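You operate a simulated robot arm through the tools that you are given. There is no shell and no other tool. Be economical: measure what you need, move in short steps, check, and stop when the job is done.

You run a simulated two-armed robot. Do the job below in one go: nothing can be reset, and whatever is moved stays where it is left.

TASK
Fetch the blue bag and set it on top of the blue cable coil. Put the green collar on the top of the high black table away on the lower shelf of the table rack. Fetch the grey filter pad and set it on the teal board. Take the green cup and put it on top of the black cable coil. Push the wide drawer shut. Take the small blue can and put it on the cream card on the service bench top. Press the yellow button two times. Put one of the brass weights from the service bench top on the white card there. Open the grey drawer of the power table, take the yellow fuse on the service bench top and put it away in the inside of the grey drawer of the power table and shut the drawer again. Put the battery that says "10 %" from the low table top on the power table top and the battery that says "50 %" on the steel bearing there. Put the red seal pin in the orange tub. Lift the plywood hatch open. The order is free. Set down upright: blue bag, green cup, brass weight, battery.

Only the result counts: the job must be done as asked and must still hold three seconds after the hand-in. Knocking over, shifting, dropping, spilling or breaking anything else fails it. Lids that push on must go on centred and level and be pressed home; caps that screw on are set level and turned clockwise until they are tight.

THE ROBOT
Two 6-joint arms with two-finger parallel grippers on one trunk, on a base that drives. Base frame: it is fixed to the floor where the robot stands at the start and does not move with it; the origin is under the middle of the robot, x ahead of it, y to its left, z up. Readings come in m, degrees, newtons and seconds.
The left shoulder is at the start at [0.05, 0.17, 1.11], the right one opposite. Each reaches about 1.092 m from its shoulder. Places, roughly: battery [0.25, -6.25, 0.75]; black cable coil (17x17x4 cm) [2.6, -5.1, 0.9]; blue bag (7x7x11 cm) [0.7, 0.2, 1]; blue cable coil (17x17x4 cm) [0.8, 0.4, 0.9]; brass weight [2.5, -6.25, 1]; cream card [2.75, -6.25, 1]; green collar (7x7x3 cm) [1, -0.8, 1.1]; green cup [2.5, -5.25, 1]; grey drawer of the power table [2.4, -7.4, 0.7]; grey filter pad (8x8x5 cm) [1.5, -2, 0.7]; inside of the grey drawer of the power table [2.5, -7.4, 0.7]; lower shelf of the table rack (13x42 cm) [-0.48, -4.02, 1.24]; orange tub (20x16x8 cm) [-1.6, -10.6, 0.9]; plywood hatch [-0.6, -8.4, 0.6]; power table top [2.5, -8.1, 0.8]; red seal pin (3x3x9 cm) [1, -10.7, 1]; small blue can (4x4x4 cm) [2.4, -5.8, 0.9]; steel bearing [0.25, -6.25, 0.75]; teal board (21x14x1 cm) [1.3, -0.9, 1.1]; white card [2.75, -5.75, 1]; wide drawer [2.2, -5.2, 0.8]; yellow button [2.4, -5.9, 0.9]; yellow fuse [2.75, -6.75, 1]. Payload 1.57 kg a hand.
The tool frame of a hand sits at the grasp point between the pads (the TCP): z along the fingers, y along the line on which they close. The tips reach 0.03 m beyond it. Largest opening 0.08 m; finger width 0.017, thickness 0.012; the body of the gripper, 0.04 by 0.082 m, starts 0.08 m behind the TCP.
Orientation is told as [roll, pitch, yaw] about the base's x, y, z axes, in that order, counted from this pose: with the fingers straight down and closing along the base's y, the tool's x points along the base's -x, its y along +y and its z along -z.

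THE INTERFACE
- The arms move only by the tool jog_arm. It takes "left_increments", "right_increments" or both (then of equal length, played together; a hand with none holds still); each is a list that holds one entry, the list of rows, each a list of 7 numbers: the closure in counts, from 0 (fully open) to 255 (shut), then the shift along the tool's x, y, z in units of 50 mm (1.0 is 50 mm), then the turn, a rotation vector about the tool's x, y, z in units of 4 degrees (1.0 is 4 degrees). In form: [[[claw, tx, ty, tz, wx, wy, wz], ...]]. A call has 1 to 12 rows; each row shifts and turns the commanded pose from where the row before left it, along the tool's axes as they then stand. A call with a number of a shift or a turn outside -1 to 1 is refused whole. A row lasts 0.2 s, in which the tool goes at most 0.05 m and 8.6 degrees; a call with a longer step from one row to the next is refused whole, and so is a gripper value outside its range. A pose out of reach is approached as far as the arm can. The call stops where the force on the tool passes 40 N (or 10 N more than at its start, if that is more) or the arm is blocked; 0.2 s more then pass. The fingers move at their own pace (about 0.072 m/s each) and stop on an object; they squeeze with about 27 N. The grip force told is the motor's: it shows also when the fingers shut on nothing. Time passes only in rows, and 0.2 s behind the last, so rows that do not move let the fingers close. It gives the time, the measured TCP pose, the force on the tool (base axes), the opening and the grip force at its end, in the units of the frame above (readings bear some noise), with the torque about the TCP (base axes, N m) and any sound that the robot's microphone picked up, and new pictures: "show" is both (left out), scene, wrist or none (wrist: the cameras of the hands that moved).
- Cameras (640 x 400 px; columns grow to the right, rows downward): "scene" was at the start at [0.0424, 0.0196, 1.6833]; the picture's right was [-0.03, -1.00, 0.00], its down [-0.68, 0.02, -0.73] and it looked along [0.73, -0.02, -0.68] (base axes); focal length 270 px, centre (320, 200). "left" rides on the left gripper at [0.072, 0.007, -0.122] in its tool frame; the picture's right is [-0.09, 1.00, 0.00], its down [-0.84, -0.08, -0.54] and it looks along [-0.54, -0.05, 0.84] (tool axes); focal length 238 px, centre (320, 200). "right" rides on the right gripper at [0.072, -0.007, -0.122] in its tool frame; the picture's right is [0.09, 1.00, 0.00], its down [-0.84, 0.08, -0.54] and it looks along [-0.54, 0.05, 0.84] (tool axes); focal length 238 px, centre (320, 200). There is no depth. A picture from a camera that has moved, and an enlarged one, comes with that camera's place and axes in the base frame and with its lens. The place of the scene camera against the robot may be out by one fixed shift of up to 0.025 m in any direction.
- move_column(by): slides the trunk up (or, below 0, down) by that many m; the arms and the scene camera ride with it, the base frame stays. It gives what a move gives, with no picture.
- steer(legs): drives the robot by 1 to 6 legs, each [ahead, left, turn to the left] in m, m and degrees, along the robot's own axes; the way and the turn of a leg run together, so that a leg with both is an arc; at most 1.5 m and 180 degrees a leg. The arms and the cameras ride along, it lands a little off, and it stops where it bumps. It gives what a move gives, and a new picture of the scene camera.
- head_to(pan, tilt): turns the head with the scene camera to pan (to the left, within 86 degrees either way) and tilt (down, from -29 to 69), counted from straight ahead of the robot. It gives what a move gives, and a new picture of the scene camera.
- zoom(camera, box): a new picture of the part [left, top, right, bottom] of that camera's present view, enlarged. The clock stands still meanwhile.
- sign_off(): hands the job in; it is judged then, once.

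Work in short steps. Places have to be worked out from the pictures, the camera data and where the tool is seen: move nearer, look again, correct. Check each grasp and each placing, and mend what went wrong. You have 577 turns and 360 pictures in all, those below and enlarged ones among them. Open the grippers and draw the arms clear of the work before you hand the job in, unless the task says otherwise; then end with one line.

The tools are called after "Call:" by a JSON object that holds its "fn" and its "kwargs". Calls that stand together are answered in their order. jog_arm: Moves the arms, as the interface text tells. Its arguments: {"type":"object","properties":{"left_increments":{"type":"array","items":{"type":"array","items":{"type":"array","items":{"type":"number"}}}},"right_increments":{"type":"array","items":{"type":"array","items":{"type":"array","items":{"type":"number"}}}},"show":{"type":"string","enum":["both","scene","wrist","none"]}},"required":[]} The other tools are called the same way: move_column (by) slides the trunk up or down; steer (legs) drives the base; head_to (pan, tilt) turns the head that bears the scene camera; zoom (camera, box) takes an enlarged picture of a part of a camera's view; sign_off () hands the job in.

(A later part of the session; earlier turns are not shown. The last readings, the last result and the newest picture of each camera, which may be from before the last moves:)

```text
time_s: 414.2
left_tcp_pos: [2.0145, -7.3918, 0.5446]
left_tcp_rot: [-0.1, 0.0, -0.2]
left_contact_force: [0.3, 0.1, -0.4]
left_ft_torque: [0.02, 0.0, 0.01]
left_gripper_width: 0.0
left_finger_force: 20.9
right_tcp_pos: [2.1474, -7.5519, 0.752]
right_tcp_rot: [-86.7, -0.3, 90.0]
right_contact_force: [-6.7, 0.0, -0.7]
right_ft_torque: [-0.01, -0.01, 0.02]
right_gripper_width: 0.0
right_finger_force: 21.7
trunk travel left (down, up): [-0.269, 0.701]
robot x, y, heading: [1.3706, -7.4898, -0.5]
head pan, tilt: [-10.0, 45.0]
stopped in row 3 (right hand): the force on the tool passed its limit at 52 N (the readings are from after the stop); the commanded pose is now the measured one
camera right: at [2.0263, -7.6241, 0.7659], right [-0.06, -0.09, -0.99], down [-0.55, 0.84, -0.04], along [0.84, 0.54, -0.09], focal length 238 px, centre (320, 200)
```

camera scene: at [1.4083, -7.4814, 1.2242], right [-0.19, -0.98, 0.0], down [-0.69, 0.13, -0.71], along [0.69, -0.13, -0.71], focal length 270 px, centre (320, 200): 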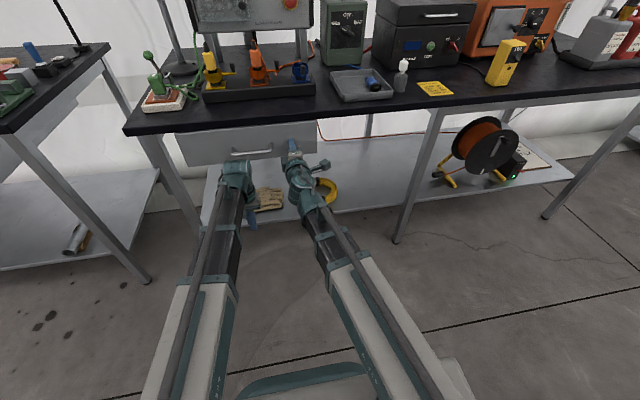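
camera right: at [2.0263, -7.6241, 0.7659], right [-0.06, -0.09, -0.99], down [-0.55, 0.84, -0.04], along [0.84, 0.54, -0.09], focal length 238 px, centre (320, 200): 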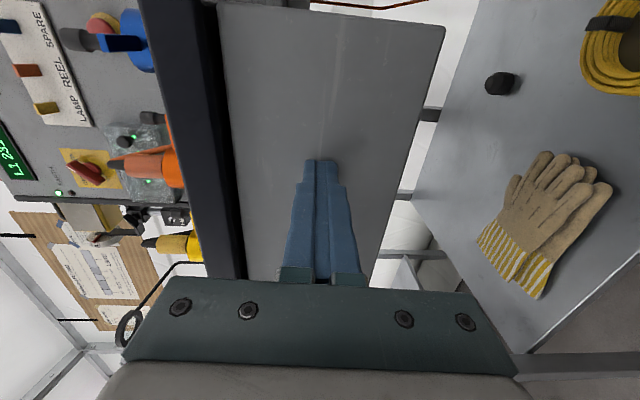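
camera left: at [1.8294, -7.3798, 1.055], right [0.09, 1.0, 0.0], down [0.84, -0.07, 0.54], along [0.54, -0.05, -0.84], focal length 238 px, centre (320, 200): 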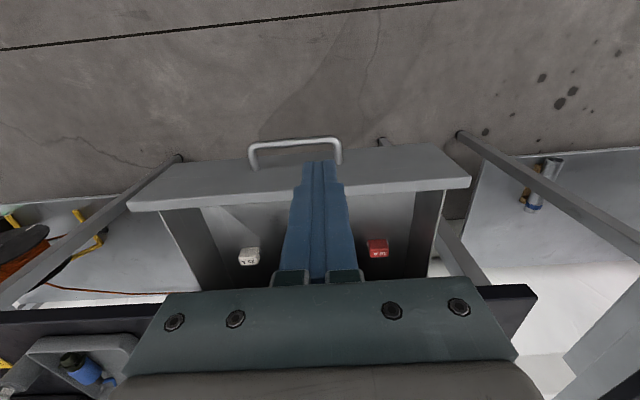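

It stopped firmly. I push once more to be sure.

Call:
{"fn": "jog_arm", "kwargs": {"right_increments": [[[255, 0, 0, 0.2, 0, 0, 0], [255, 0, 0, 0.2, 0, 0, 0]]], "show": "none"}}

Call:
{"fn": "steer", "kwargs": {"legs": [[-0.4, 0, 0]]}}

Call:
{"fn": "zoom", "kwargs": {"camera": "scene", "box": [150, 60, 350, 200]}}

```text
time_s: 414.5
left_tcp_pos: [2.0136, -7.3934, 0.5437]
left_tcp_rot: [-0.2, -0.1, -0.3]
left_contact_force: [0.7, 0.2, 0.6]
left_ft_torque: [-0.01, 0.01, -0.01]
left_gripper_width: 0.0
left_finger_force: 21.3
right_tcp_pos: [2.1475, -7.5517, 0.7513]
right_tcp_rot: [-86.7, -0.4, 89.9]
right_contact_force: [-7.2, 0.0, 1.7]
right_ft_torque: [-0.01, -0.12, -0.01]
right_gripper_width: 0.0
right_finger_force: 21.1
trunk travel left (down, up): [-0.269, 0.701]
robot x, y, heading: [1.3699, -7.4893, -0.6]
head pan, tilt: [-10.0, 45.0]
stopped in row 1 (right hand): the force on the tool passed its limit at 53 N (the readings are from after the stop); the commanded pose is now the measured one
```

```text
time_s: 417.0
left_tcp_pos: [1.615, -7.3849, 0.5438]
left_tcp_rot: [-0.1, 0.1, 0.1]
left_contact_force: [-0.5, 0.3, 0.0]
left_ft_torque: [0.02, -0.01, 0.02]
left_gripper_width: 0.0002
left_finger_force: 21.2
right_tcp_pos: [1.7491, -7.5428, 0.7507]
right_tcp_rot: [-86.6, -0.4, 90.2]
right_contact_force: [-0.1, 0.3, 0.5]
right_ft_torque: [0.01, -0.04, 0.02]
right_gripper_width: 0.0
right_finger_force: 20.7
trunk travel left (down, up): [-0.269, 0.701]
robot x, y, heading: [0.9711, -7.482, -0.4]
head pan, tilt: [-10.0, 45.0]
camera scene: at [1.008, -7.4764, 1.2242], right [-0.18, -0.98, 0.0], down [-0.7, 0.13, -0.71], along [0.69, -0.13, -0.71], focal length 270 px, centre (320, 200)
```

scene: 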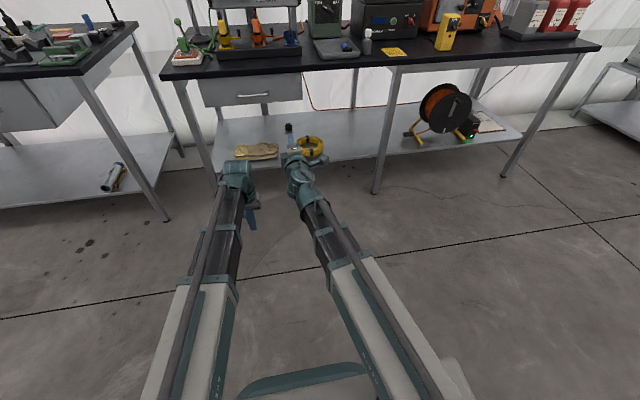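

```text
2.86 times, centred on (250, 130) of scene
camera zoom: at [1.008, -7.4764, 1.2242], right [-0.18, -0.98, 0.0], down [-0.7, 0.13, -0.71], along [0.69, -0.13, -0.71], focal length 770 px, centre (520, 400)
```

zoom: 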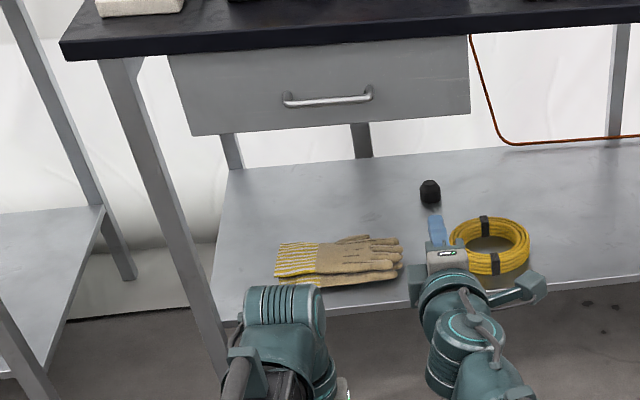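

The drawer is shut flush. I raise the trunk and restore the right hand to fingers-down.

Call:
{"fn": "move_column", "kwargs": {"by": 0.4}}

Call:
{"fn": "jog_arm", "kwargs": {"right_increments": [[[0, 0, 0, 0, 0, 0, 1], [0, 0, 0, 0, 0, 0, 1], [0, 0, 0, 0, 0, 0, 1], [0, 0, 0, 0, 0, 0, 1], [0, 0, 0, 0, 0, 0, 1], [0, 0, 0, 0, 0, 0, 1], [0, 0, 0, 0, 0, 0, 1], [0, 0, 0, 0, 0, 0, 1], [0, 0, 0, 0, 0, 0, 1], [0, 0, 0, 0, 0, 0, 1], [0, 0, 0, 0, 0, 0, 1], [0, 0, 0, 0, 0, 0, 1]]], "show": "none"}}

Call:
{"fn": "jog_arm", "kwargs": {"right_increments": [[[0, 0, 0, 0, 0, 0, 1], [0, 0, 0, 0, 0, 0, 1], [0, 0, 0, 0, 0, 0, 1], [0, 0, 0, 0, 0, 0, 1], [0, 0, 0, 0, 0, 0, 1], [0, 0, 0, 0, 0, 0, 1], [0, 0, 0, 0, 0, 0, 1], [0, 0, 0, 0, 0, 0, 1], [0, 0, 0, 0, 0, 0, 1], [0, 0, 0, 0, 0, 0, 1], [0, 0, 0, 0, 0, 0, 0.5], [0, 0, 0, 0, 0, 0, 0]]], "show": "none"}}

Call:
{"fn": "jog_arm", "kwargs": {"right_increments": [[[0, 0, 0, 0, 0, 1, 0], [0, 0, 0, 0, 0, 1, 0], [0, 0, 0, 0, 0, 1, 0], [0, 0, 0, 0, 0, 1, 0], [0, 0, 0, 0, 0, 1, 0], [0, 0, 0, 0, 0, 1, 0], [0, 0, 0, 0, 0, 1, 0], [0, 0, 0, 0, 0, 1, 0], [0, 0, 0, 0, 0, 1, 0], [0, 0, 0, 0, 0, 1, 0], [0, 0, 0, 0, 0, 1, 0], [0, 0, 0, 0, 0, 1, 0]]], "show": "none"}}

```text
time_s: 420.8
left_tcp_pos: [1.6149, -7.385, 0.9439]
left_tcp_rot: [-0.2, 0.2, 0.1]
left_contact_force: [0.1, 0.2, 0.8]
left_ft_torque: [0.0, 0.0, -0.01]
left_gripper_width: 0.0
left_finger_force: 21.0
right_tcp_pos: [1.7491, -7.5433, 1.1509]
right_tcp_rot: [-86.6, -0.3, 90.2]
right_contact_force: [0.6, 0.1, 0.6]
right_ft_torque: [0.01, 0.0, 0.01]
right_gripper_width: 0.0
right_finger_force: 21.7
trunk travel left (down, up): [-0.669, 0.301]
robot x, y, heading: [0.9695, -7.4861, -0.6]
head pan, tilt: [-10.0, 45.0]
```

```text
time_s: 423.4
left_tcp_pos: [1.615, -7.3851, 0.944]
left_tcp_rot: [-0.1, 0.1, 0.2]
left_contact_force: [-0.3, 1.3, 0.4]
left_ft_torque: [-0.01, 0.01, 0.0]
left_gripper_width: 0.0
left_finger_force: 21.3
right_tcp_pos: [1.7485, -7.5429, 1.1503]
right_tcp_rot: [-84.9, -48.3, 86.4]
right_contact_force: [0.7, -0.2, -1.2]
right_ft_torque: [0.02, 0.02, -0.01]
right_gripper_width: 0.0801
right_finger_force: 0.1
trunk travel left (down, up): [-0.669, 0.301]
robot x, y, heading: [0.9672, -7.4839, -0.6]
head pan, tilt: [-10.0, 45.0]
```

```text
time_s: 426.0
left_tcp_pos: [1.6153, -7.3837, 0.9447]
left_tcp_rot: [-0.2, 0.0, 0.1]
left_contact_force: [-0.7, 0.4, 0.8]
left_ft_torque: [0.01, -0.02, -0.02]
left_gripper_width: 0.0
left_finger_force: 21.1
right_tcp_pos: [1.7496, -7.5451, 1.151]
right_tcp_rot: [8.0, -86.5, -7.8]
right_contact_force: [0.1, -0.2, 0.8]
right_ft_torque: [0.0, -0.02, 0.01]
right_gripper_width: 0.08
right_finger_force: 0.1
trunk travel left (down, up): [-0.669, 0.301]
robot x, y, heading: [0.966, -7.4842, -0.5]
head pan, tilt: [-10.0, 45.0]
```

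```text
time_s: 428.6
left_tcp_pos: [1.6144, -7.3846, 0.9436]
left_tcp_rot: [-0.1, 0.2, 0.1]
left_contact_force: [-0.5, -0.6, 0.1]
left_ft_torque: [0.02, 0.01, -0.02]
left_gripper_width: 0.0001
left_finger_force: 21.6
right_tcp_pos: [1.7497, -7.5437, 0.9912]
right_tcp_rot: [0.5, -38.8, -0.2]
right_contact_force: [0.6, -0.5, -0.9]
right_ft_torque: [0.02, 0.0, -0.02]
right_gripper_width: 0.08
right_finger_force: 0.1
right hand out of reach, approached as far as the arm can: row 1, 2, 3, 4, 5, 6, 7, 8, 9, 10, 11, 12
trunk travel left (down, up): [-0.669, 0.301]
robot x, y, heading: [0.9678, -7.4859, -0.6]
head pan, tilt: [-10.0, 45.0]
```

I finish straightening and turn to see the low table.

Call:
{"fn": "jog_arm", "kwargs": {"right_increments": [[[0, 0, 0, 0, 0, 1, 0], [0, 0, 0, 0, 0, 1, 0], [0, 0, 0, 0, 0, 1, 0], [0, 0, 0, 0, 0, 1, 0], [0, 0, 0, 0, 0, 1, 0], [0, 0, 0, 0, 0, 1, 0], [0, 0, 0, 0, 0, 1, 0], [0, 0, 0, 0, 0, 1, 0], [0, 0, 0, 0, 0, 1, 0], [0, 0, 0, 0, -0.12, 0.7, 0], [0, 0, 0, 0, 0, 0, 0]]], "show": "none"}}

Call:
{"fn": "move_column", "kwargs": {"by": 0.25}}

Call:
{"fn": "steer", "kwargs": {"legs": [[0, 0, 120]]}}

Call:
{"fn": "head_to", "kwargs": {"pan": 0, "tilt": 30}}

```text
time_s: 431.0
left_tcp_pos: [1.6151, -7.3844, 0.9441]
left_tcp_rot: [-0.1, 0.1, 0.1]
left_contact_force: [-0.6, 0.2, 0.4]
left_ft_torque: [0.02, 0.02, 0.01]
left_gripper_width: 0.0
left_finger_force: 21.6
right_tcp_pos: [1.7494, -7.5449, 0.9435]
right_tcp_rot: [0.9, 0.3, 0.2]
right_contact_force: [0.3, 1.2, 0.5]
right_ft_torque: [0.0, -0.01, -0.01]
right_gripper_width: 0.0801
right_finger_force: 0.0
right hand out of reach, approached as far as the arm can: row 1, 2, 3, 4, 5, 6, 7, 9
trunk travel left (down, up): [-0.669, 0.301]
robot x, y, heading: [0.9682, -7.4846, -0.5]
head pan, tilt: [-10.0, 45.0]
```

```text
time_s: 433.6
left_tcp_pos: [1.615, -7.3854, 1.1935]
left_tcp_rot: [0.0, 0.1, 0.2]
left_contact_force: [0.5, -0.2, -0.5]
left_ft_torque: [0.0, 0.02, -0.02]
left_gripper_width: 0.0
left_finger_force: 21.6
right_tcp_pos: [1.7494, -7.5436, 1.193]
right_tcp_rot: [1.0, 0.1, 0.3]
right_contact_force: [-0.4, 0.0, 0.1]
right_ft_torque: [0.01, 0.0, -0.01]
right_gripper_width: 0.0802
right_finger_force: 0.0
trunk travel left (down, up): [-0.919, 0.051]
robot x, y, heading: [0.9684, -7.4809, -0.6]
head pan, tilt: [-10.0, 45.0]
```

```text
time_s: 436.8
left_tcp_pos: [1.2653, -6.8213, 1.1924]
left_tcp_rot: [-0.2, 0.3, 55.7]
left_contact_force: [0.4, 0.7, -0.8]
left_ft_torque: [-0.02, 0.01, 0.01]
left_gripper_width: 0.0
left_finger_force: 21.1
right_tcp_pos: [1.4732, -6.8001, 1.1929]
right_tcp_rot: [0.9, 0.3, 55.9]
right_contact_force: [0.3, 0.6, -0.1]
right_ft_torque: [-0.02, -0.03, -0.01]
right_gripper_width: 0.0801
right_finger_force: 0.1
trunk travel left (down, up): [-0.919, 0.051]
robot x, y, heading: [0.9841, -7.4153, 55.1]
head pan, tilt: [-10.0, 45.0]
stopped in leg 1: the robot was blocked; the commanded pose is now the measured one
camera scene: at [1.017, -7.3622, 1.8741], right [0.71, -0.7, 0.0], down [-0.5, -0.5, -0.71], along [0.5, 0.5, -0.71], focal length 270 px, centre (320, 200)
```

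scene: 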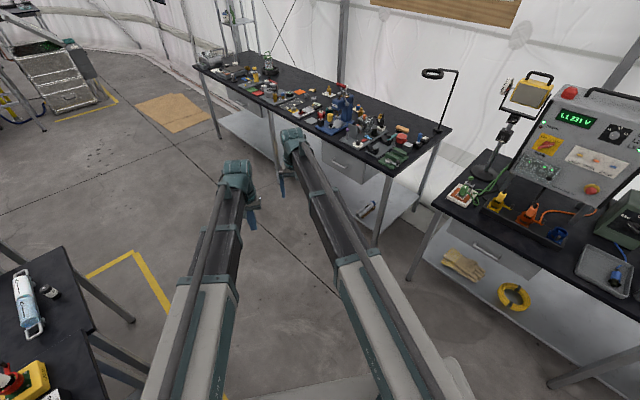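

```text
time_s: 437.6
left_tcp_pos: [1.2649, -6.8231, 1.194]
left_tcp_rot: [-0.1, 0.1, 55.8]
left_contact_force: [-0.1, 0.1, -1.1]
left_ft_torque: [0.0, 0.0, 0.01]
left_gripper_width: 0.0
left_finger_force: 21.6
right_tcp_pos: [1.4723, -6.8012, 1.1931]
right_tcp_rot: [0.9, 0.2, 56.0]
right_contact_force: [0.2, 0.4, -0.2]
right_ft_torque: [-0.05, 0.02, -0.03]
right_gripper_width: 0.0804
right_finger_force: 0.0
trunk travel left (down, up): [-0.919, 0.051]
robot x, y, heading: [0.9834, -7.4146, 54.9]
head pan, tilt: [0.0, 30.0]
camera scene: at [1.0114, -7.3488, 1.8967], right [0.82, -0.57, 0.0], down [-0.29, -0.41, -0.87], along [0.49, 0.71, -0.5], focal length 270 px, centre (320, 200)
```

scene: 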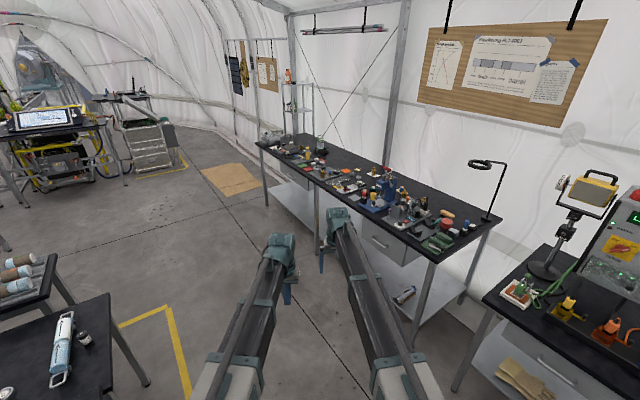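

The base touched the table behind-left while turning. I look left before moving on.

Call:
{"fn": "head_to", "kwargs": {"pan": 75, "tilt": 40}}

Call:
{"fn": "head_to", "kwargs": {"pan": 40, "tilt": 35}}

```text
time_s: 439.0
left_tcp_pos: [1.2659, -6.8233, 1.1942]
left_tcp_rot: [-0.1, 0.1, 55.8]
left_contact_force: [-0.4, -0.1, -0.4]
left_ft_torque: [0.0, 0.02, 0.0]
left_gripper_width: 0.0
left_finger_force: 21.6
right_tcp_pos: [1.4723, -6.8013, 1.1941]
right_tcp_rot: [0.8, 0.1, 55.9]
right_contact_force: [-0.3, 0.0, -0.5]
right_ft_torque: [-0.01, -0.01, 0.01]
right_gripper_width: 0.0801
right_finger_force: 0.1
trunk travel left (down, up): [-0.919, 0.051]
robot x, y, heading: [0.9808, -7.4118, 55.1]
head pan, tilt: [75.0, 40.0]
camera scene: at [0.905, -7.3585, 1.8815], right [0.76, 0.64, 0.0], down [0.41, -0.49, -0.77], along [-0.49, 0.59, -0.64], focal length 270 px, centre (320, 200)
```

scene: 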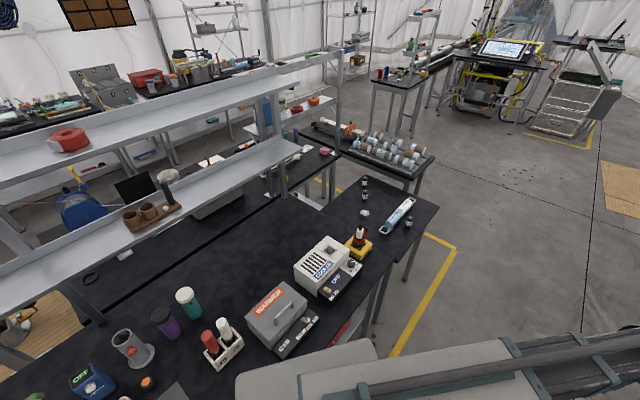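

```text
time_s: 440.1
left_tcp_pos: [1.2644, -6.8235, 1.1941]
left_tcp_rot: [-0.1, 0.1, 55.8]
left_contact_force: [-0.1, -0.2, 0.6]
left_ft_torque: [0.03, -0.03, -0.02]
left_gripper_width: 0.0
left_finger_force: 21.4
right_tcp_pos: [1.4721, -6.8023, 1.1941]
right_tcp_rot: [1.0, 0.2, 55.9]
right_contact_force: [-0.1, -0.2, 0.0]
right_ft_torque: [0.02, 0.0, -0.03]
right_gripper_width: 0.0799
right_finger_force: 0.1
trunk travel left (down, up): [-0.919, 0.051]
robot x, y, heading: [0.9841, -7.4112, 55.3]
head pan, tilt: [40.0, 35.0]
camera scene: at [0.9517, -7.3358, 1.889], right [1.0, 0.09, 0.0], down [0.05, -0.57, -0.82], along [-0.07, 0.82, -0.57], focal length 270 px, centre (320, 200)
```

scene: 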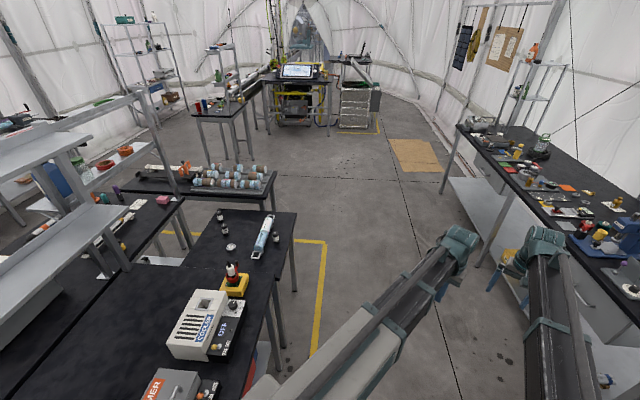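

The low table with small black batteries and a ring is just ahead-left. I zoom in.

Call:
{"fn": "zoom", "kwargs": {"camera": "scene", "box": [190, 195, 300, 275]}}

```text
5.00 times, centred on (245, 235) of scene
camera zoom: at [0.9517, -7.3358, 1.889], right [1.0, 0.09, 0.0], down [0.05, -0.57, -0.82], along [-0.07, 0.82, -0.57], focal length 1348 px, centre (695, 25)
```

zoom: 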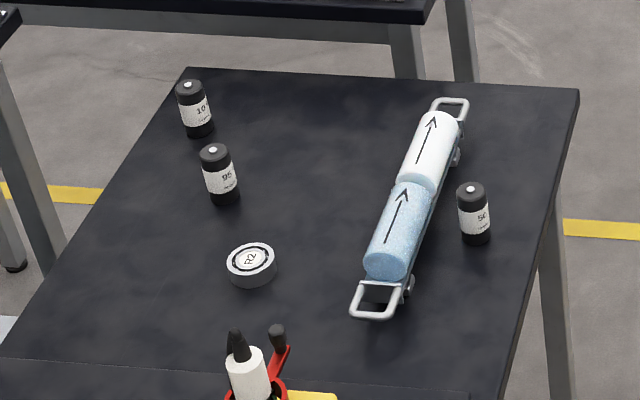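

Batteries read 10, 95 and 50; the bearing "R2" is at about [0.33, −6.25]. I retract the right hand and drive to the free side of the low table, facing −x.

Call:
{"fn": "jog_arm", "kwargs": {"right_increments": [[[0, 0.9, 0.2, 0, 0, 0, 0], [0, 0.9, 0, 0, 0, 0, 0], [0, 0.9, 0, 0, 0, 0, 0], [0, 0.9, 0, 0, 0, 0, 0], [0, 0.9, 0, 0, 0, 0, 0], [0, 0, 0, 0, 0, 0, 0]]], "left_increments": [[[0, 0, 0.2, 0, 0, 0, 0], [0, 0, 0.2, 0, 0, 0, 0], [0, 0, 0.2, 0, 0, 0, 0], [0, 0, 0.2, 0, 0, 0, 0], [0, 0, 0.2, 0, 0, 0, 0], [0, 0, 0, 0, 0, 0, 0]]], "show": "none"}}

Call:
{"fn": "steer", "kwargs": {"legs": [[0.35, -0.1, 0], [0, 0, 35], [0.9, 0, 0], [0, 0, 90]]}}

Call:
{"fn": "head_to", "kwargs": {"pan": 0, "tilt": 45}}

```text
time_s: 441.4
left_tcp_pos: [1.2236, -6.7952, 1.1934]
left_tcp_rot: [0.0, 0.1, 55.8]
left_contact_force: [0.3, 0.4, 1.0]
left_ft_torque: [-0.03, -0.01, 0.0]
left_gripper_width: 0.0801
left_finger_force: 0.0
right_tcp_pos: [1.3394, -6.9823, 1.1935]
right_tcp_rot: [0.9, 0.1, 55.9]
right_contact_force: [0.5, -0.1, -0.8]
right_ft_torque: [-0.02, 0.03, 0.01]
right_gripper_width: 0.0799
right_finger_force: 0.1
trunk travel left (down, up): [-0.919, 0.051]
robot x, y, heading: [0.9812, -7.4134, 55.4]
head pan, tilt: [40.0, 35.0]
```

```text
time_s: 453.6
left_tcp_pos: [0.6083, -6.4552, 1.1943]
left_tcp_rot: [0.0, 0.2, -178.6]
left_contact_force: [0.4, -0.4, 0.5]
left_ft_torque: [0.01, 0.0, -0.01]
left_gripper_width: 0.0799
left_finger_force: 0.0
right_tcp_pos: [0.6903, -6.2515, 1.1933]
right_tcp_rot: [0.9, 0.1, -178.4]
right_contact_force: [-0.3, 0.0, -0.4]
right_ft_torque: [0.02, 0.02, 0.04]
right_gripper_width: 0.08
right_finger_force: 0.0
trunk travel left (down, up): [-0.919, 0.051]
robot x, y, heading: [1.2466, -6.2904, -179.3]
head pan, tilt: [40.0, 35.0]
camera scene: at [1.2213, -6.3251, 1.889], right [-0.65, 0.76, 0.0], down [0.43, 0.38, -0.82], along [-0.62, -0.54, -0.57], focal length 270 px, centre (320, 200)
```

scene: 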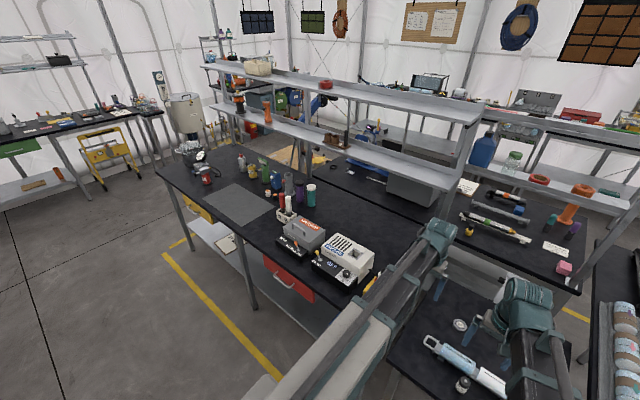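

```text
time_s: 454.6
left_tcp_pos: [0.6093, -6.4545, 1.1947]
left_tcp_rot: [-0.2, 0.1, -178.7]
left_contact_force: [0.0, 1.1, -0.5]
left_ft_torque: [0.03, 0.0, -0.01]
left_gripper_width: 0.0797
left_finger_force: 0.1
right_tcp_pos: [0.6917, -6.2525, 1.1941]
right_tcp_rot: [0.9, 0.2, -178.3]
right_contact_force: [-0.7, 0.3, 0.2]
right_ft_torque: [0.03, -0.01, -0.01]
right_gripper_width: 0.0802
right_finger_force: 0.1
trunk travel left (down, up): [-0.919, 0.051]
robot x, y, heading: [1.2489, -6.2886, -179.1]
head pan, tilt: [0.0, 45.0]
camera scene: at [1.2066, -6.2685, 1.8742], right [-0.02, 1.0, 0.0], down [0.71, 0.01, -0.71], along [-0.71, -0.01, -0.71], focal length 270 px, centre (320, 200)
```

scene: 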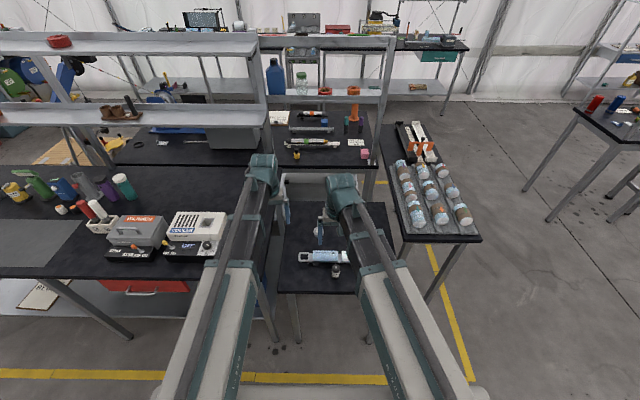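

I park the left hand tilted up again (retracted), and will use the right hand for the batteries.

Call:
{"fn": "jog_arm", "kwargs": {"left_increments": [[[0, 0.9, 0.3, 0, 0, 0, 0], [0, 0.9, 0.3, 0, 0, 0, 0], [0, 0.6, 0, 0, 0, -1, 0], [0, 0, 0, 0, 0, -1, 0], [0, 0, 0, 0, 0, -1, 0], [0, 0, 0, 0, 0, -1, 0], [0, 0, 0, 0, 0, -1, 0], [0, 0, 0, 0, 0, -1, 0], [0, 0, 0, 0, 0, -1, 0], [0, 0, 0, 0, 0, -1, 0], [0, 0, 0, 0, 0, -1, 0], [0, 0, 0, 0, 0, -1, 0]]], "show": "none"}}

Call:
{"fn": "jog_arm", "kwargs": {"left_increments": [[[0, 0, 0, 0, 0, -1, 0], [0, 0, 0, 0, 0, -1, 0], [0, 0, 0, 0, 0, -1, 0], [0, 0, 0, 0, 0, -1, 0], [0, 0, 0, 0, 0, -1, 0], [0, 0, 0, 0, 0, -1, 0], [0, 0, 0, 0, 0, -1, 0], [0, 0, 0, 0, 0, -1, 0], [0, 0, 0, 0, 0, 0, 0]]], "right_increments": [[[0, 0, 0, 0, 0, 0, 0], [0, 0, 0, 0, -0.22, 0, 0], [0, 0, 0, 0, 0, 0, 0], [0, 0, 0, 0, 0, 0, 0], [0, 0, 0, 0, 0, 0, 0], [0, 0, 0, 0, 0, 0, 0], [0, 0, 0, 0, 0, 0, 0], [0, 0, 0, 0, 0, 0, 0], [0, 0, 0, 0, 0, 0, 0]]], "show": "wrist"}}

```text
time_s: 457.2
left_tcp_pos: [0.6531, -6.4857, 1.2463]
left_tcp_rot: [-0.1, -39.9, -178.4]
left_contact_force: [-0.2, -0.1, 0.9]
left_ft_torque: [0.0, 0.02, -0.01]
left_gripper_width: 0.0801
left_finger_force: 0.1
left hand out of reach, approached as far as the arm can: row 5, 6, 7, 8, 9, 10, 11, 12
right_tcp_pos: [0.6914, -6.2517, 1.1942]
right_tcp_rot: [1.0, 0.2, -178.3]
right_contact_force: [0.3, -0.4, 0.2]
right_ft_torque: [0.03, -0.02, 0.0]
right_gripper_width: 0.0801
right_finger_force: 0.0
trunk travel left (down, up): [-0.919, 0.051]
robot x, y, heading: [1.2507, -6.2923, -179.2]
head pan, tilt: [0.0, 45.0]
```

```text
time_s: 459.2
left_tcp_pos: [0.5847, -6.4892, 1.345]
left_tcp_rot: [-0.4, -71.8, -178.1]
left_contact_force: [0.4, 0.5, 0.3]
left_ft_torque: [0.01, 0.02, 0.0]
left_gripper_width: 0.0798
left_finger_force: 0.1
left hand out of reach, approached as far as the arm can: row 1, 2, 3, 4, 5, 6, 7, 8
right_tcp_pos: [0.6922, -6.2512, 1.193]
right_tcp_rot: [1.8, 0.2, -178.4]
right_contact_force: [-0.5, 0.9, -0.2]
right_ft_torque: [0.03, 0.0, -0.03]
right_gripper_width: 0.0802
right_finger_force: 0.1
trunk travel left (down, up): [-0.919, 0.051]
robot x, y, heading: [1.2475, -6.2907, -179.1]
head pan, tilt: [0.0, 45.0]
camera right: at [0.7631, -6.2395, 1.3171], right [0.12, -0.99, 0.03], down [-0.84, -0.08, 0.54], along [-0.53, -0.09, -0.84], focal length 238 px, centre (320, 200)
camera left: at [0.7227, -6.4924, 1.3142], right [0.0, -1.0, 0.09], down [0.25, 0.08, 0.96], along [-0.97, 0.03, 0.25], focal length 238 px, centre (320, 200)
```

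right: 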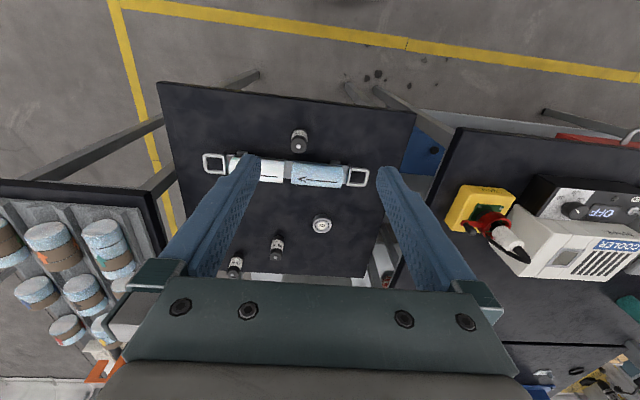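
left: 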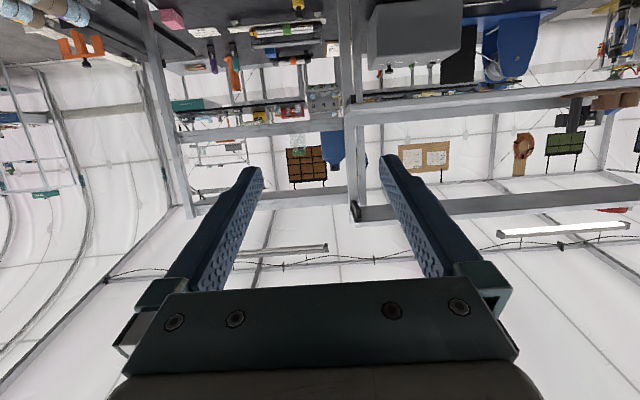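

I correct the small roll error, move over the 50 % battery and lower for a closer look.

Call:
{"fn": "jog_arm", "kwargs": {"right_increments": [[[0, -0.8, -0.2, 0, 0.45, 0, 0], [0, -0.8, -0.2, 0, 0, 0, 0], [0, 0, 0, 0, 0, 0, 0]]], "show": "none"}}

Call:
{"fn": "move_column", "kwargs": {"by": -0.25}}

Call:
{"fn": "jog_arm", "kwargs": {"right_increments": [[[0, 0, 0, 0, 0, 0, 0]]], "show": "wrist"}}

Call:
{"fn": "zoom", "kwargs": {"camera": "right", "box": [220, 60, 420, 200]}}

```text
time_s: 460.0
left_tcp_pos: [0.5853, -6.4897, 1.346]
left_tcp_rot: [-0.5, -71.8, -178.2]
left_contact_force: [-0.5, -0.3, -0.1]
left_ft_torque: [-0.02, 0.0, -0.02]
left_gripper_width: 0.08
left_finger_force: 0.1
right_tcp_pos: [0.6113, -6.2335, 1.1944]
right_tcp_rot: [0.0, 0.2, -178.5]
right_contact_force: [-0.1, -0.1, -0.1]
right_ft_torque: [-0.01, 0.01, 0.0]
right_gripper_width: 0.0799
right_finger_force: 0.1
trunk travel left (down, up): [-0.919, 0.051]
robot x, y, heading: [1.2515, -6.2915, -179.2]
head pan, tilt: [0.0, 45.0]
```

```text
time_s: 462.6
left_tcp_pos: [0.5846, -6.4892, 1.0964]
left_tcp_rot: [-0.4, -71.8, -178.2]
left_contact_force: [-0.5, 0.1, 0.1]
left_ft_torque: [0.0, 0.01, -0.03]
left_gripper_width: 0.08
left_finger_force: 0.2
right_tcp_pos: [0.6109, -6.234, 0.9451]
right_tcp_rot: [0.0, 0.2, -178.4]
right_contact_force: [-0.3, -0.5, 0.4]
right_ft_torque: [0.0, 0.02, 0.01]
right_gripper_width: 0.08
right_finger_force: 0.0
trunk travel left (down, up): [-0.669, 0.301]
robot x, y, heading: [1.2468, -6.2878, -179.1]
head pan, tilt: [0.0, 45.0]
```

```text
time_s: 463.0
left_tcp_pos: [0.5852, -6.4895, 1.0948]
left_tcp_rot: [-0.5, -71.8, -178.1]
left_contact_force: [0.5, 0.0, 0.8]
left_ft_torque: [0.01, 0.02, -0.03]
left_gripper_width: 0.0799
left_finger_force: 0.0
right_tcp_pos: [0.6095, -6.2339, 0.943]
right_tcp_rot: [0.0, 0.3, -178.4]
right_contact_force: [0.0, -0.3, 0.1]
right_ft_torque: [0.0, 0.01, -0.02]
right_gripper_width: 0.0799
right_finger_force: 0.1
trunk travel left (down, up): [-0.669, 0.301]
robot x, y, heading: [1.2473, -6.2918, -179.1]
head pan, tilt: [0.0, 45.0]
camera right: at [0.6821, -6.2257, 1.0672], right [0.12, -0.99, 0.0], down [-0.84, -0.1, 0.54], along [-0.54, -0.06, -0.84], focal length 238 px, centre (320, 200)
```

right: 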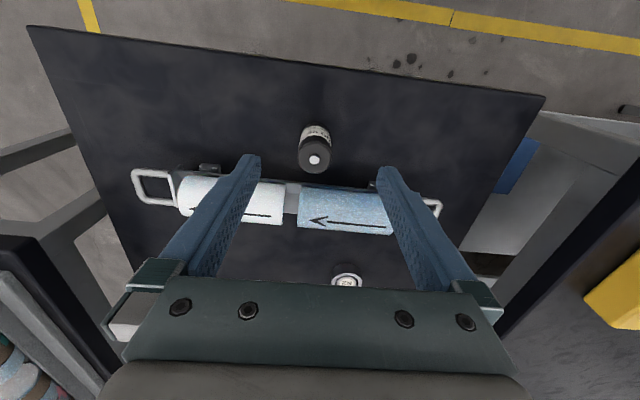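

```text
2.86 times, centred on (320, 130) of right
camera zoom: at [0.6821, -6.2257, 1.0672], right [0.12, -0.99, 0.0], down [-0.84, -0.1, 0.54], along [-0.54, -0.06, -0.84], focal length 681 px, centre (320, 400)
```

zoom: 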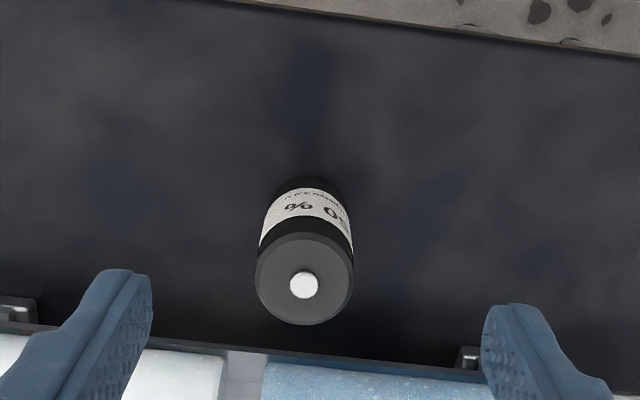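

This is the 50 % battery. I centre at about [0.568, −6.231] and lower further.

Call:
{"fn": "jog_arm", "kwargs": {"right_increments": [[[0, -0.84, 0, 0, 0, 0, 0], [0, 0, 0, 0, 0, 0, 0]]], "show": "none"}}

Call:
{"fn": "move_column", "kwargs": {"by": -0.09}}

Call:
{"fn": "jog_arm", "kwargs": {"right_increments": [[[0, 0, 0, 0, 0, 0, 0]]], "show": "wrist"}}

```text
time_s: 463.6
left_tcp_pos: [0.585, -6.489, 1.0953]
left_tcp_rot: [-0.4, -71.9, -178.2]
left_contact_force: [0.7, -0.3, 0.7]
left_ft_torque: [0.02, -0.04, 0.01]
left_gripper_width: 0.0802
left_finger_force: 0.1
right_tcp_pos: [0.5687, -6.2347, 0.9437]
right_tcp_rot: [0.0, 0.2, -178.4]
right_contact_force: [0.0, 0.2, -0.3]
right_ft_torque: [-0.01, 0.0, -0.01]
right_gripper_width: 0.0799
right_finger_force: 0.1
trunk travel left (down, up): [-0.669, 0.301]
robot x, y, heading: [1.2497, -6.2909, -179.3]
head pan, tilt: [0.0, 45.0]
```

```text
time_s: 464.9
left_tcp_pos: [0.5866, -6.4892, 1.0048]
left_tcp_rot: [-0.4, -71.8, -178.2]
left_contact_force: [0.3, -0.4, -0.7]
left_ft_torque: [0.01, 0.0, -0.02]
left_gripper_width: 0.0802
left_finger_force: 0.0
right_tcp_pos: [0.5682, -6.2348, 0.8532]
right_tcp_rot: [0.1, 0.2, -178.4]
right_contact_force: [-0.1, 0.5, 0.6]
right_ft_torque: [-0.01, 0.0, -0.01]
right_gripper_width: 0.0798
right_finger_force: 0.1
trunk travel left (down, up): [-0.579, 0.391]
robot x, y, heading: [1.2489, -6.287, -179.1]
head pan, tilt: [0.0, 45.0]
```

```text
time_s: 465.3
left_tcp_pos: [0.5843, -6.4885, 1.0059]
left_tcp_rot: [-0.4, -71.8, -178.2]
left_contact_force: [-0.8, 0.0, 0.1]
left_ft_torque: [-0.02, 0.01, -0.03]
left_gripper_width: 0.0801
left_finger_force: 0.0
right_tcp_pos: [0.5682, -6.2348, 0.8532]
right_tcp_rot: [-0.1, 0.2, -178.5]
right_contact_force: [0.6, 0.6, 0.3]
right_ft_torque: [0.02, 0.01, -0.02]
right_gripper_width: 0.0799
right_finger_force: 0.0
trunk travel left (down, up): [-0.579, 0.391]
robot x, y, heading: [1.2464, -6.2913, -178.9]
head pan, tilt: [0.0, 45.0]
camera right: at [0.6394, -6.2265, 0.9772], right [0.12, -0.99, 0.0], down [-0.84, -0.1, 0.54], along [-0.54, -0.06, -0.84], focal length 238 px, centre (320, 200)
```

right: 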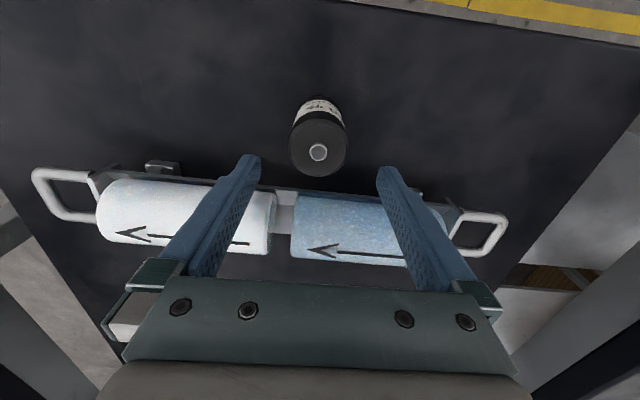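

I refine: battery centre at about [0.585, −6.230], top at z≈0.83. I adjust and lower 4 cm.

Call:
{"fn": "jog_arm", "kwargs": {"right_increments": [[[0, 0.3, -0.08, 0, 0, 0, 0], [0, 0, 0, 0, 0, 0, 0]]], "show": "none"}}

Call:
{"fn": "move_column", "kwargs": {"by": -0.04}}

Call:
{"fn": "jog_arm", "kwargs": {"right_increments": [[[0, 0, 0, 0, 0, 0, 0]]], "show": "wrist"}}

```text
time_s: 465.9
left_tcp_pos: [0.5847, -6.4888, 1.0054]
left_tcp_rot: [-0.4, -71.8, -178.2]
left_contact_force: [-0.7, -0.8, -0.5]
left_ft_torque: [-0.02, 0.0, -0.04]
left_gripper_width: 0.0798
left_finger_force: 0.1
right_tcp_pos: [0.5834, -6.2303, 0.8537]
right_tcp_rot: [0.0, 0.3, -178.4]
right_contact_force: [0.4, 0.8, 0.0]
right_ft_torque: [0.02, 0.03, -0.03]
right_gripper_width: 0.08
right_finger_force: 0.1
trunk travel left (down, up): [-0.579, 0.391]
robot x, y, heading: [1.2475, -6.2896, -179.0]
head pan, tilt: [0.0, 45.0]
```

```text
time_s: 466.7
left_tcp_pos: [0.5845, -6.4893, 0.9653]
left_tcp_rot: [-0.4, -71.8, -178.2]
left_contact_force: [0.3, 0.9, -0.9]
left_ft_torque: [0.0, -0.04, 0.0]
left_gripper_width: 0.08
left_finger_force: 0.0
right_tcp_pos: [0.5837, -6.229, 0.8143]
right_tcp_rot: [0.0, 0.2, -178.3]
right_contact_force: [-0.3, -0.2, -0.3]
right_ft_torque: [-0.01, -0.02, 0.02]
right_gripper_width: 0.0799
right_finger_force: 0.0
trunk travel left (down, up): [-0.539, 0.431]
robot x, y, heading: [1.2464, -6.2948, -179.2]
head pan, tilt: [0.0, 45.0]
```

```text
time_s: 467.1
left_tcp_pos: [0.5841, -6.4891, 0.9644]
left_tcp_rot: [-0.3, -71.6, -178.1]
left_contact_force: [0.0, -0.7, 0.8]
left_ft_torque: [0.0, -0.04, -0.03]
left_gripper_width: 0.08
left_finger_force: 0.1
right_tcp_pos: [0.5835, -6.2308, 0.8132]
right_tcp_rot: [0.0, 0.1, -178.5]
right_contact_force: [-0.2, 0.7, -0.7]
right_ft_torque: [-0.02, -0.03, 0.02]
right_gripper_width: 0.08
right_finger_force: 0.1
trunk travel left (down, up): [-0.539, 0.431]
robot x, y, heading: [1.2461, -6.287, -179.0]
head pan, tilt: [0.0, 45.0]
camera right: at [0.6547, -6.2217, 0.9372], right [0.12, -0.99, 0.0], down [-0.84, -0.1, 0.54], along [-0.54, -0.06, -0.84], focal length 238 px, centre (320, 200)
```

right: 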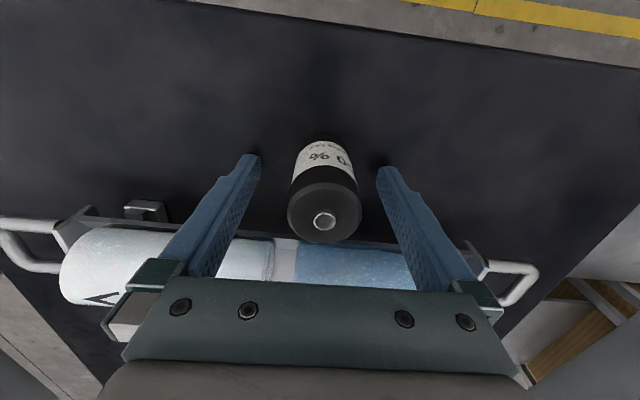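

The battery stands between the fingers with its top near the TCP. I grip it.

Call:
{"fn": "jog_arm", "kwargs": {"right_increments": [[[255, 0, 0, 0, 0, 0, 0], [255, 0, 0, 0, 0, 0, 0], [255, 0, 0, 0, 0, 0, 0], [255, 0, 0, 0, 0, 0, 0]]], "show": "none"}}

Call:
{"fn": "move_column", "kwargs": {"by": 0.12}}

Call:
{"fn": "jog_arm", "kwargs": {"right_increments": [[[255, 0, 0, 0, 0, 0, 0]]], "show": "wrist"}}

```text
time_s: 468.1
left_tcp_pos: [0.5842, -6.4888, 0.9652]
left_tcp_rot: [-0.3, -71.8, -178.2]
left_contact_force: [-0.4, 0.3, 0.2]
left_ft_torque: [-0.05, 0.0, 0.0]
left_gripper_width: 0.0798
left_finger_force: 0.0
right_tcp_pos: [0.5833, -6.2312, 0.8138]
right_tcp_rot: [0.0, 0.2, -178.5]
right_contact_force: [0.0, -0.6, 1.0]
right_ft_torque: [-0.02, 0.01, -0.02]
right_gripper_width: 0.0333
right_finger_force: 27.2
trunk travel left (down, up): [-0.539, 0.431]
robot x, y, heading: [1.248, -6.2919, -179.1]
head pan, tilt: [0.0, 45.0]
```

```text
time_s: 469.6
left_tcp_pos: [0.5852, -6.4899, 1.0841]
left_tcp_rot: [-0.4, -71.8, -178.2]
left_contact_force: [-1.2, -0.9, 0.3]
left_ft_torque: [0.01, -0.01, 0.0]
left_gripper_width: 0.0802
left_finger_force: 0.1
right_tcp_pos: [0.5823, -6.2299, 0.9334]
right_tcp_rot: [0.1, 0.2, -178.4]
right_contact_force: [0.3, 1.2, -1.2]
right_ft_torque: [-0.01, 0.01, 0.02]
right_gripper_width: 0.0333
right_finger_force: 27.5
trunk travel left (down, up): [-0.659, 0.311]
robot x, y, heading: [1.2493, -6.2902, -179.0]
head pan, tilt: [0.0, 45.0]
```

```text
time_s: 470.0
left_tcp_pos: [0.5848, -6.4888, 1.0838]
left_tcp_rot: [-0.4, -71.8, -178.2]
left_contact_force: [0.6, -1.3, 0.4]
left_ft_torque: [0.0, 0.01, -0.01]
left_gripper_width: 0.0801
left_finger_force: 0.1
right_tcp_pos: [0.582, -6.2301, 0.9336]
right_tcp_rot: [-0.1, 0.3, -178.4]
right_contact_force: [0.3, 0.6, -1.5]
right_ft_torque: [0.01, 0.02, 0.01]
right_gripper_width: 0.0331
right_finger_force: 27.5
trunk travel left (down, up): [-0.659, 0.311]
robot x, y, heading: [1.2476, -6.2872, -179.7]
head pan, tilt: [0.0, 45.0]
camera right: at [0.6546, -6.2217, 1.0571], right [0.12, -0.99, 0.0], down [-0.84, -0.1, 0.54], along [-0.54, -0.06, -0.84], focal length 238 px, centre (320, 200)
```

right: 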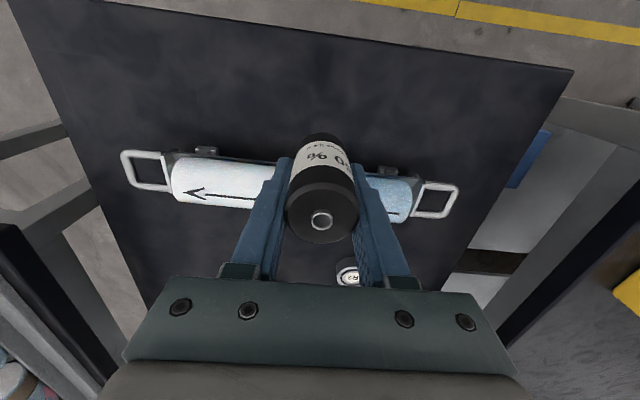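

The battery is held upright. I move toward the bearing and look.

Call:
{"fn": "jog_arm", "kwargs": {"right_increments": [[[255, -0.8, 0.3, 0, 0, 0, 0], [255, -0.8, 0.3, 0, 0, 0, 0], [255, -0.8, 0.3, 0, 0, 0, 0], [255, -0.8, 0.3, 0, 0, 0, 0], [255, 0, 0, 0, 0, 0, 0]]], "show": "wrist"}}

```text
time_s: 471.2
left_tcp_pos: [0.5851, -6.4896, 1.0852]
left_tcp_rot: [-0.4, -71.8, -178.2]
left_contact_force: [0.5, -0.2, -1.1]
left_ft_torque: [0.02, -0.01, 0.0]
left_gripper_width: 0.0798
left_finger_force: 0.1
right_tcp_pos: [0.4248, -6.2938, 0.9339]
right_tcp_rot: [0.0, 0.2, -178.6]
right_contact_force: [-0.2, -0.9, -1.8]
right_ft_torque: [-0.04, 0.01, 0.0]
right_gripper_width: 0.033
right_finger_force: 26.8
trunk travel left (down, up): [-0.659, 0.311]
robot x, y, heading: [1.2509, -6.2903, -179.1]
head pan, tilt: [0.0, 45.0]
camera right: at [0.4965, -6.2854, 1.0572], right [0.12, -0.99, 0.0], down [-0.84, -0.1, 0.54], along [-0.54, -0.06, -0.84], focal length 238 px, centre (320, 200)
```

right: 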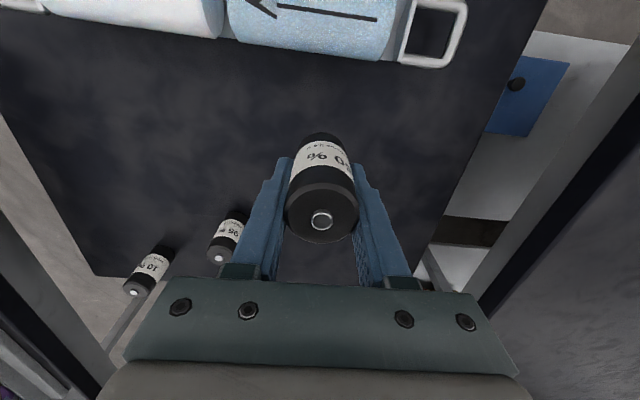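

The bearing is hidden behind the held battery. I move to a spot beside it to see it.

Call:
{"fn": "jog_arm", "kwargs": {"right_increments": [[[255, -0.8, -0.9, 0, 0, 0, 0], [255, -0.8, -0.9, 0, 0, 0, 0], [255, 0, 0, 0, 0, 0, 0]]], "show": "wrist"}}

```text
refused: row 1 steps farther than a row can; nothing moved
```

That step was too long; I split it.

Call:
{"fn": "jog_arm", "kwargs": {"right_increments": [[[255, -0.6, -0.6, 0, 0, 0, 0], [255, -0.6, -0.6, 0, 0, 0, 0], [255, -0.4, -0.6, 0, 0, 0, 0], [255, 0, 0, 0, 0, 0, 0]]], "show": "wrist"}}

```text
time_s: 472.2
left_tcp_pos: [0.5855, -6.4884, 1.0852]
left_tcp_rot: [-0.3, -71.8, -178.2]
left_contact_force: [-0.3, 0.1, -0.4]
left_ft_torque: [-0.01, 0.01, 0.03]
left_gripper_width: 0.0801
left_finger_force: 0.1
right_tcp_pos: [0.3422, -6.2071, 0.9348]
right_tcp_rot: [0.0, 0.3, -178.6]
right_contact_force: [-0.4, -0.4, -0.3]
right_ft_torque: [0.0, 0.02, 0.01]
right_gripper_width: 0.0332
right_finger_force: 27.4
trunk travel left (down, up): [-0.659, 0.311]
robot x, y, heading: [1.2504, -6.2904, -179.2]
head pan, tilt: [0.0, 45.0]
camera right: at [0.4135, -6.1987, 1.0571], right [0.12, -0.99, 0.0], down [-0.84, -0.1, 0.54], along [-0.54, -0.06, -0.84], focal length 238 px, centre (320, 200)
```

right: 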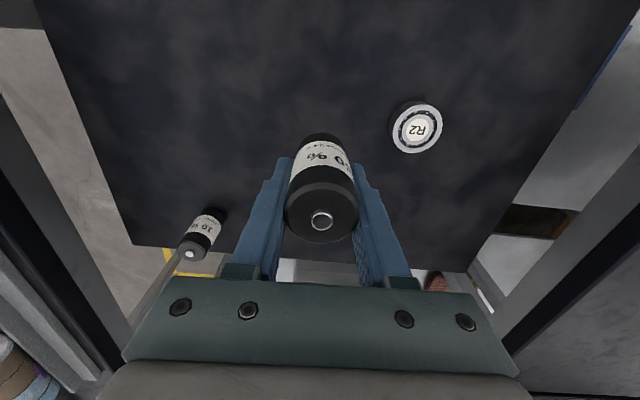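

The bearing is at [0.354, −6.304], top z≈0.807. I move over it.

Call:
{"fn": "jog_arm", "kwargs": {"right_increments": [[[255, 0.08, 0.65, 0, 0, 0, 0], [255, 0.08, 0.65, 0, 0, 0, 0], [255, 0.08, 0.65, 0, 0, 0, 0], [255, 0, 0, 0, 0, 0, 0]]], "show": "none"}}

Call:
{"fn": "move_column", "kwargs": {"by": -0.07}}

Call:
{"fn": "jog_arm", "kwargs": {"right_increments": [[[255, 0, 0, 0, 0, 0, 0]]], "show": "wrist"}}

```text
time_s: 473.2
left_tcp_pos: [0.5857, -6.4896, 1.0851]
left_tcp_rot: [-0.5, -71.8, -178.2]
left_contact_force: [0.5, 0.6, -0.2]
left_ft_torque: [-0.04, 0.02, -0.02]
left_gripper_width: 0.08
left_finger_force: 0.1
right_tcp_pos: [0.3552, -6.3046, 0.9333]
right_tcp_rot: [0.0, 0.2, -178.5]
right_contact_force: [0.2, 0.0, -1.7]
right_ft_torque: [0.01, 0.0, 0.01]
right_gripper_width: 0.0328
right_finger_force: 26.9
trunk travel left (down, up): [-0.659, 0.311]
robot x, y, heading: [1.2486, -6.2897, -179.2]
head pan, tilt: [0.0, 45.0]
```

```text
time_s: 474.3
left_tcp_pos: [0.5851, -6.4893, 1.015]
left_tcp_rot: [-0.5, -71.7, -178.2]
left_contact_force: [-0.6, -0.2, -0.2]
left_ft_torque: [-0.02, 0.02, -0.02]
left_gripper_width: 0.0801
left_finger_force: 0.0
right_tcp_pos: [0.3563, -6.3043, 0.8644]
right_tcp_rot: [0.0, 0.3, -178.4]
right_contact_force: [0.1, 0.7, -1.1]
right_ft_torque: [0.0, 0.02, 0.03]
right_gripper_width: 0.0332
right_finger_force: 27.1
trunk travel left (down, up): [-0.589, 0.381]
robot x, y, heading: [1.2482, -6.2907, -179.1]
head pan, tilt: [0.0, 45.0]
```

```text
time_s: 474.7
left_tcp_pos: [0.5848, -6.4889, 1.0152]
left_tcp_rot: [-0.4, -71.8, -178.1]
left_contact_force: [0.4, -0.1, -1.2]
left_ft_torque: [0.0, 0.04, 0.01]
left_gripper_width: 0.0802
left_finger_force: 0.1
right_tcp_pos: [0.3558, -6.303, 0.8639]
right_tcp_rot: [0.0, 0.2, -178.3]
right_contact_force: [-0.6, -0.3, -0.9]
right_ft_torque: [0.0, 0.01, -0.01]
right_gripper_width: 0.0332
right_finger_force: 27.2
trunk travel left (down, up): [-0.589, 0.381]
robot x, y, heading: [1.2489, -6.2872, -178.9]
head pan, tilt: [0.0, 45.0]
camera right: at [0.4278, -6.2954, 0.9871], right [0.12, -0.99, 0.0], down [-0.84, -0.1, 0.54], along [-0.54, -0.06, -0.84], focal length 238 px, centre (320, 200)
```

right: 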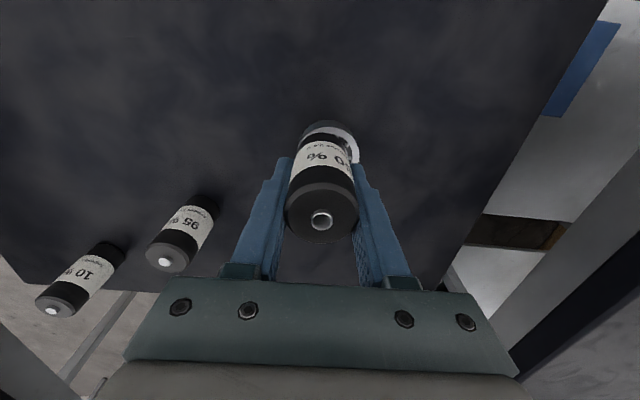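

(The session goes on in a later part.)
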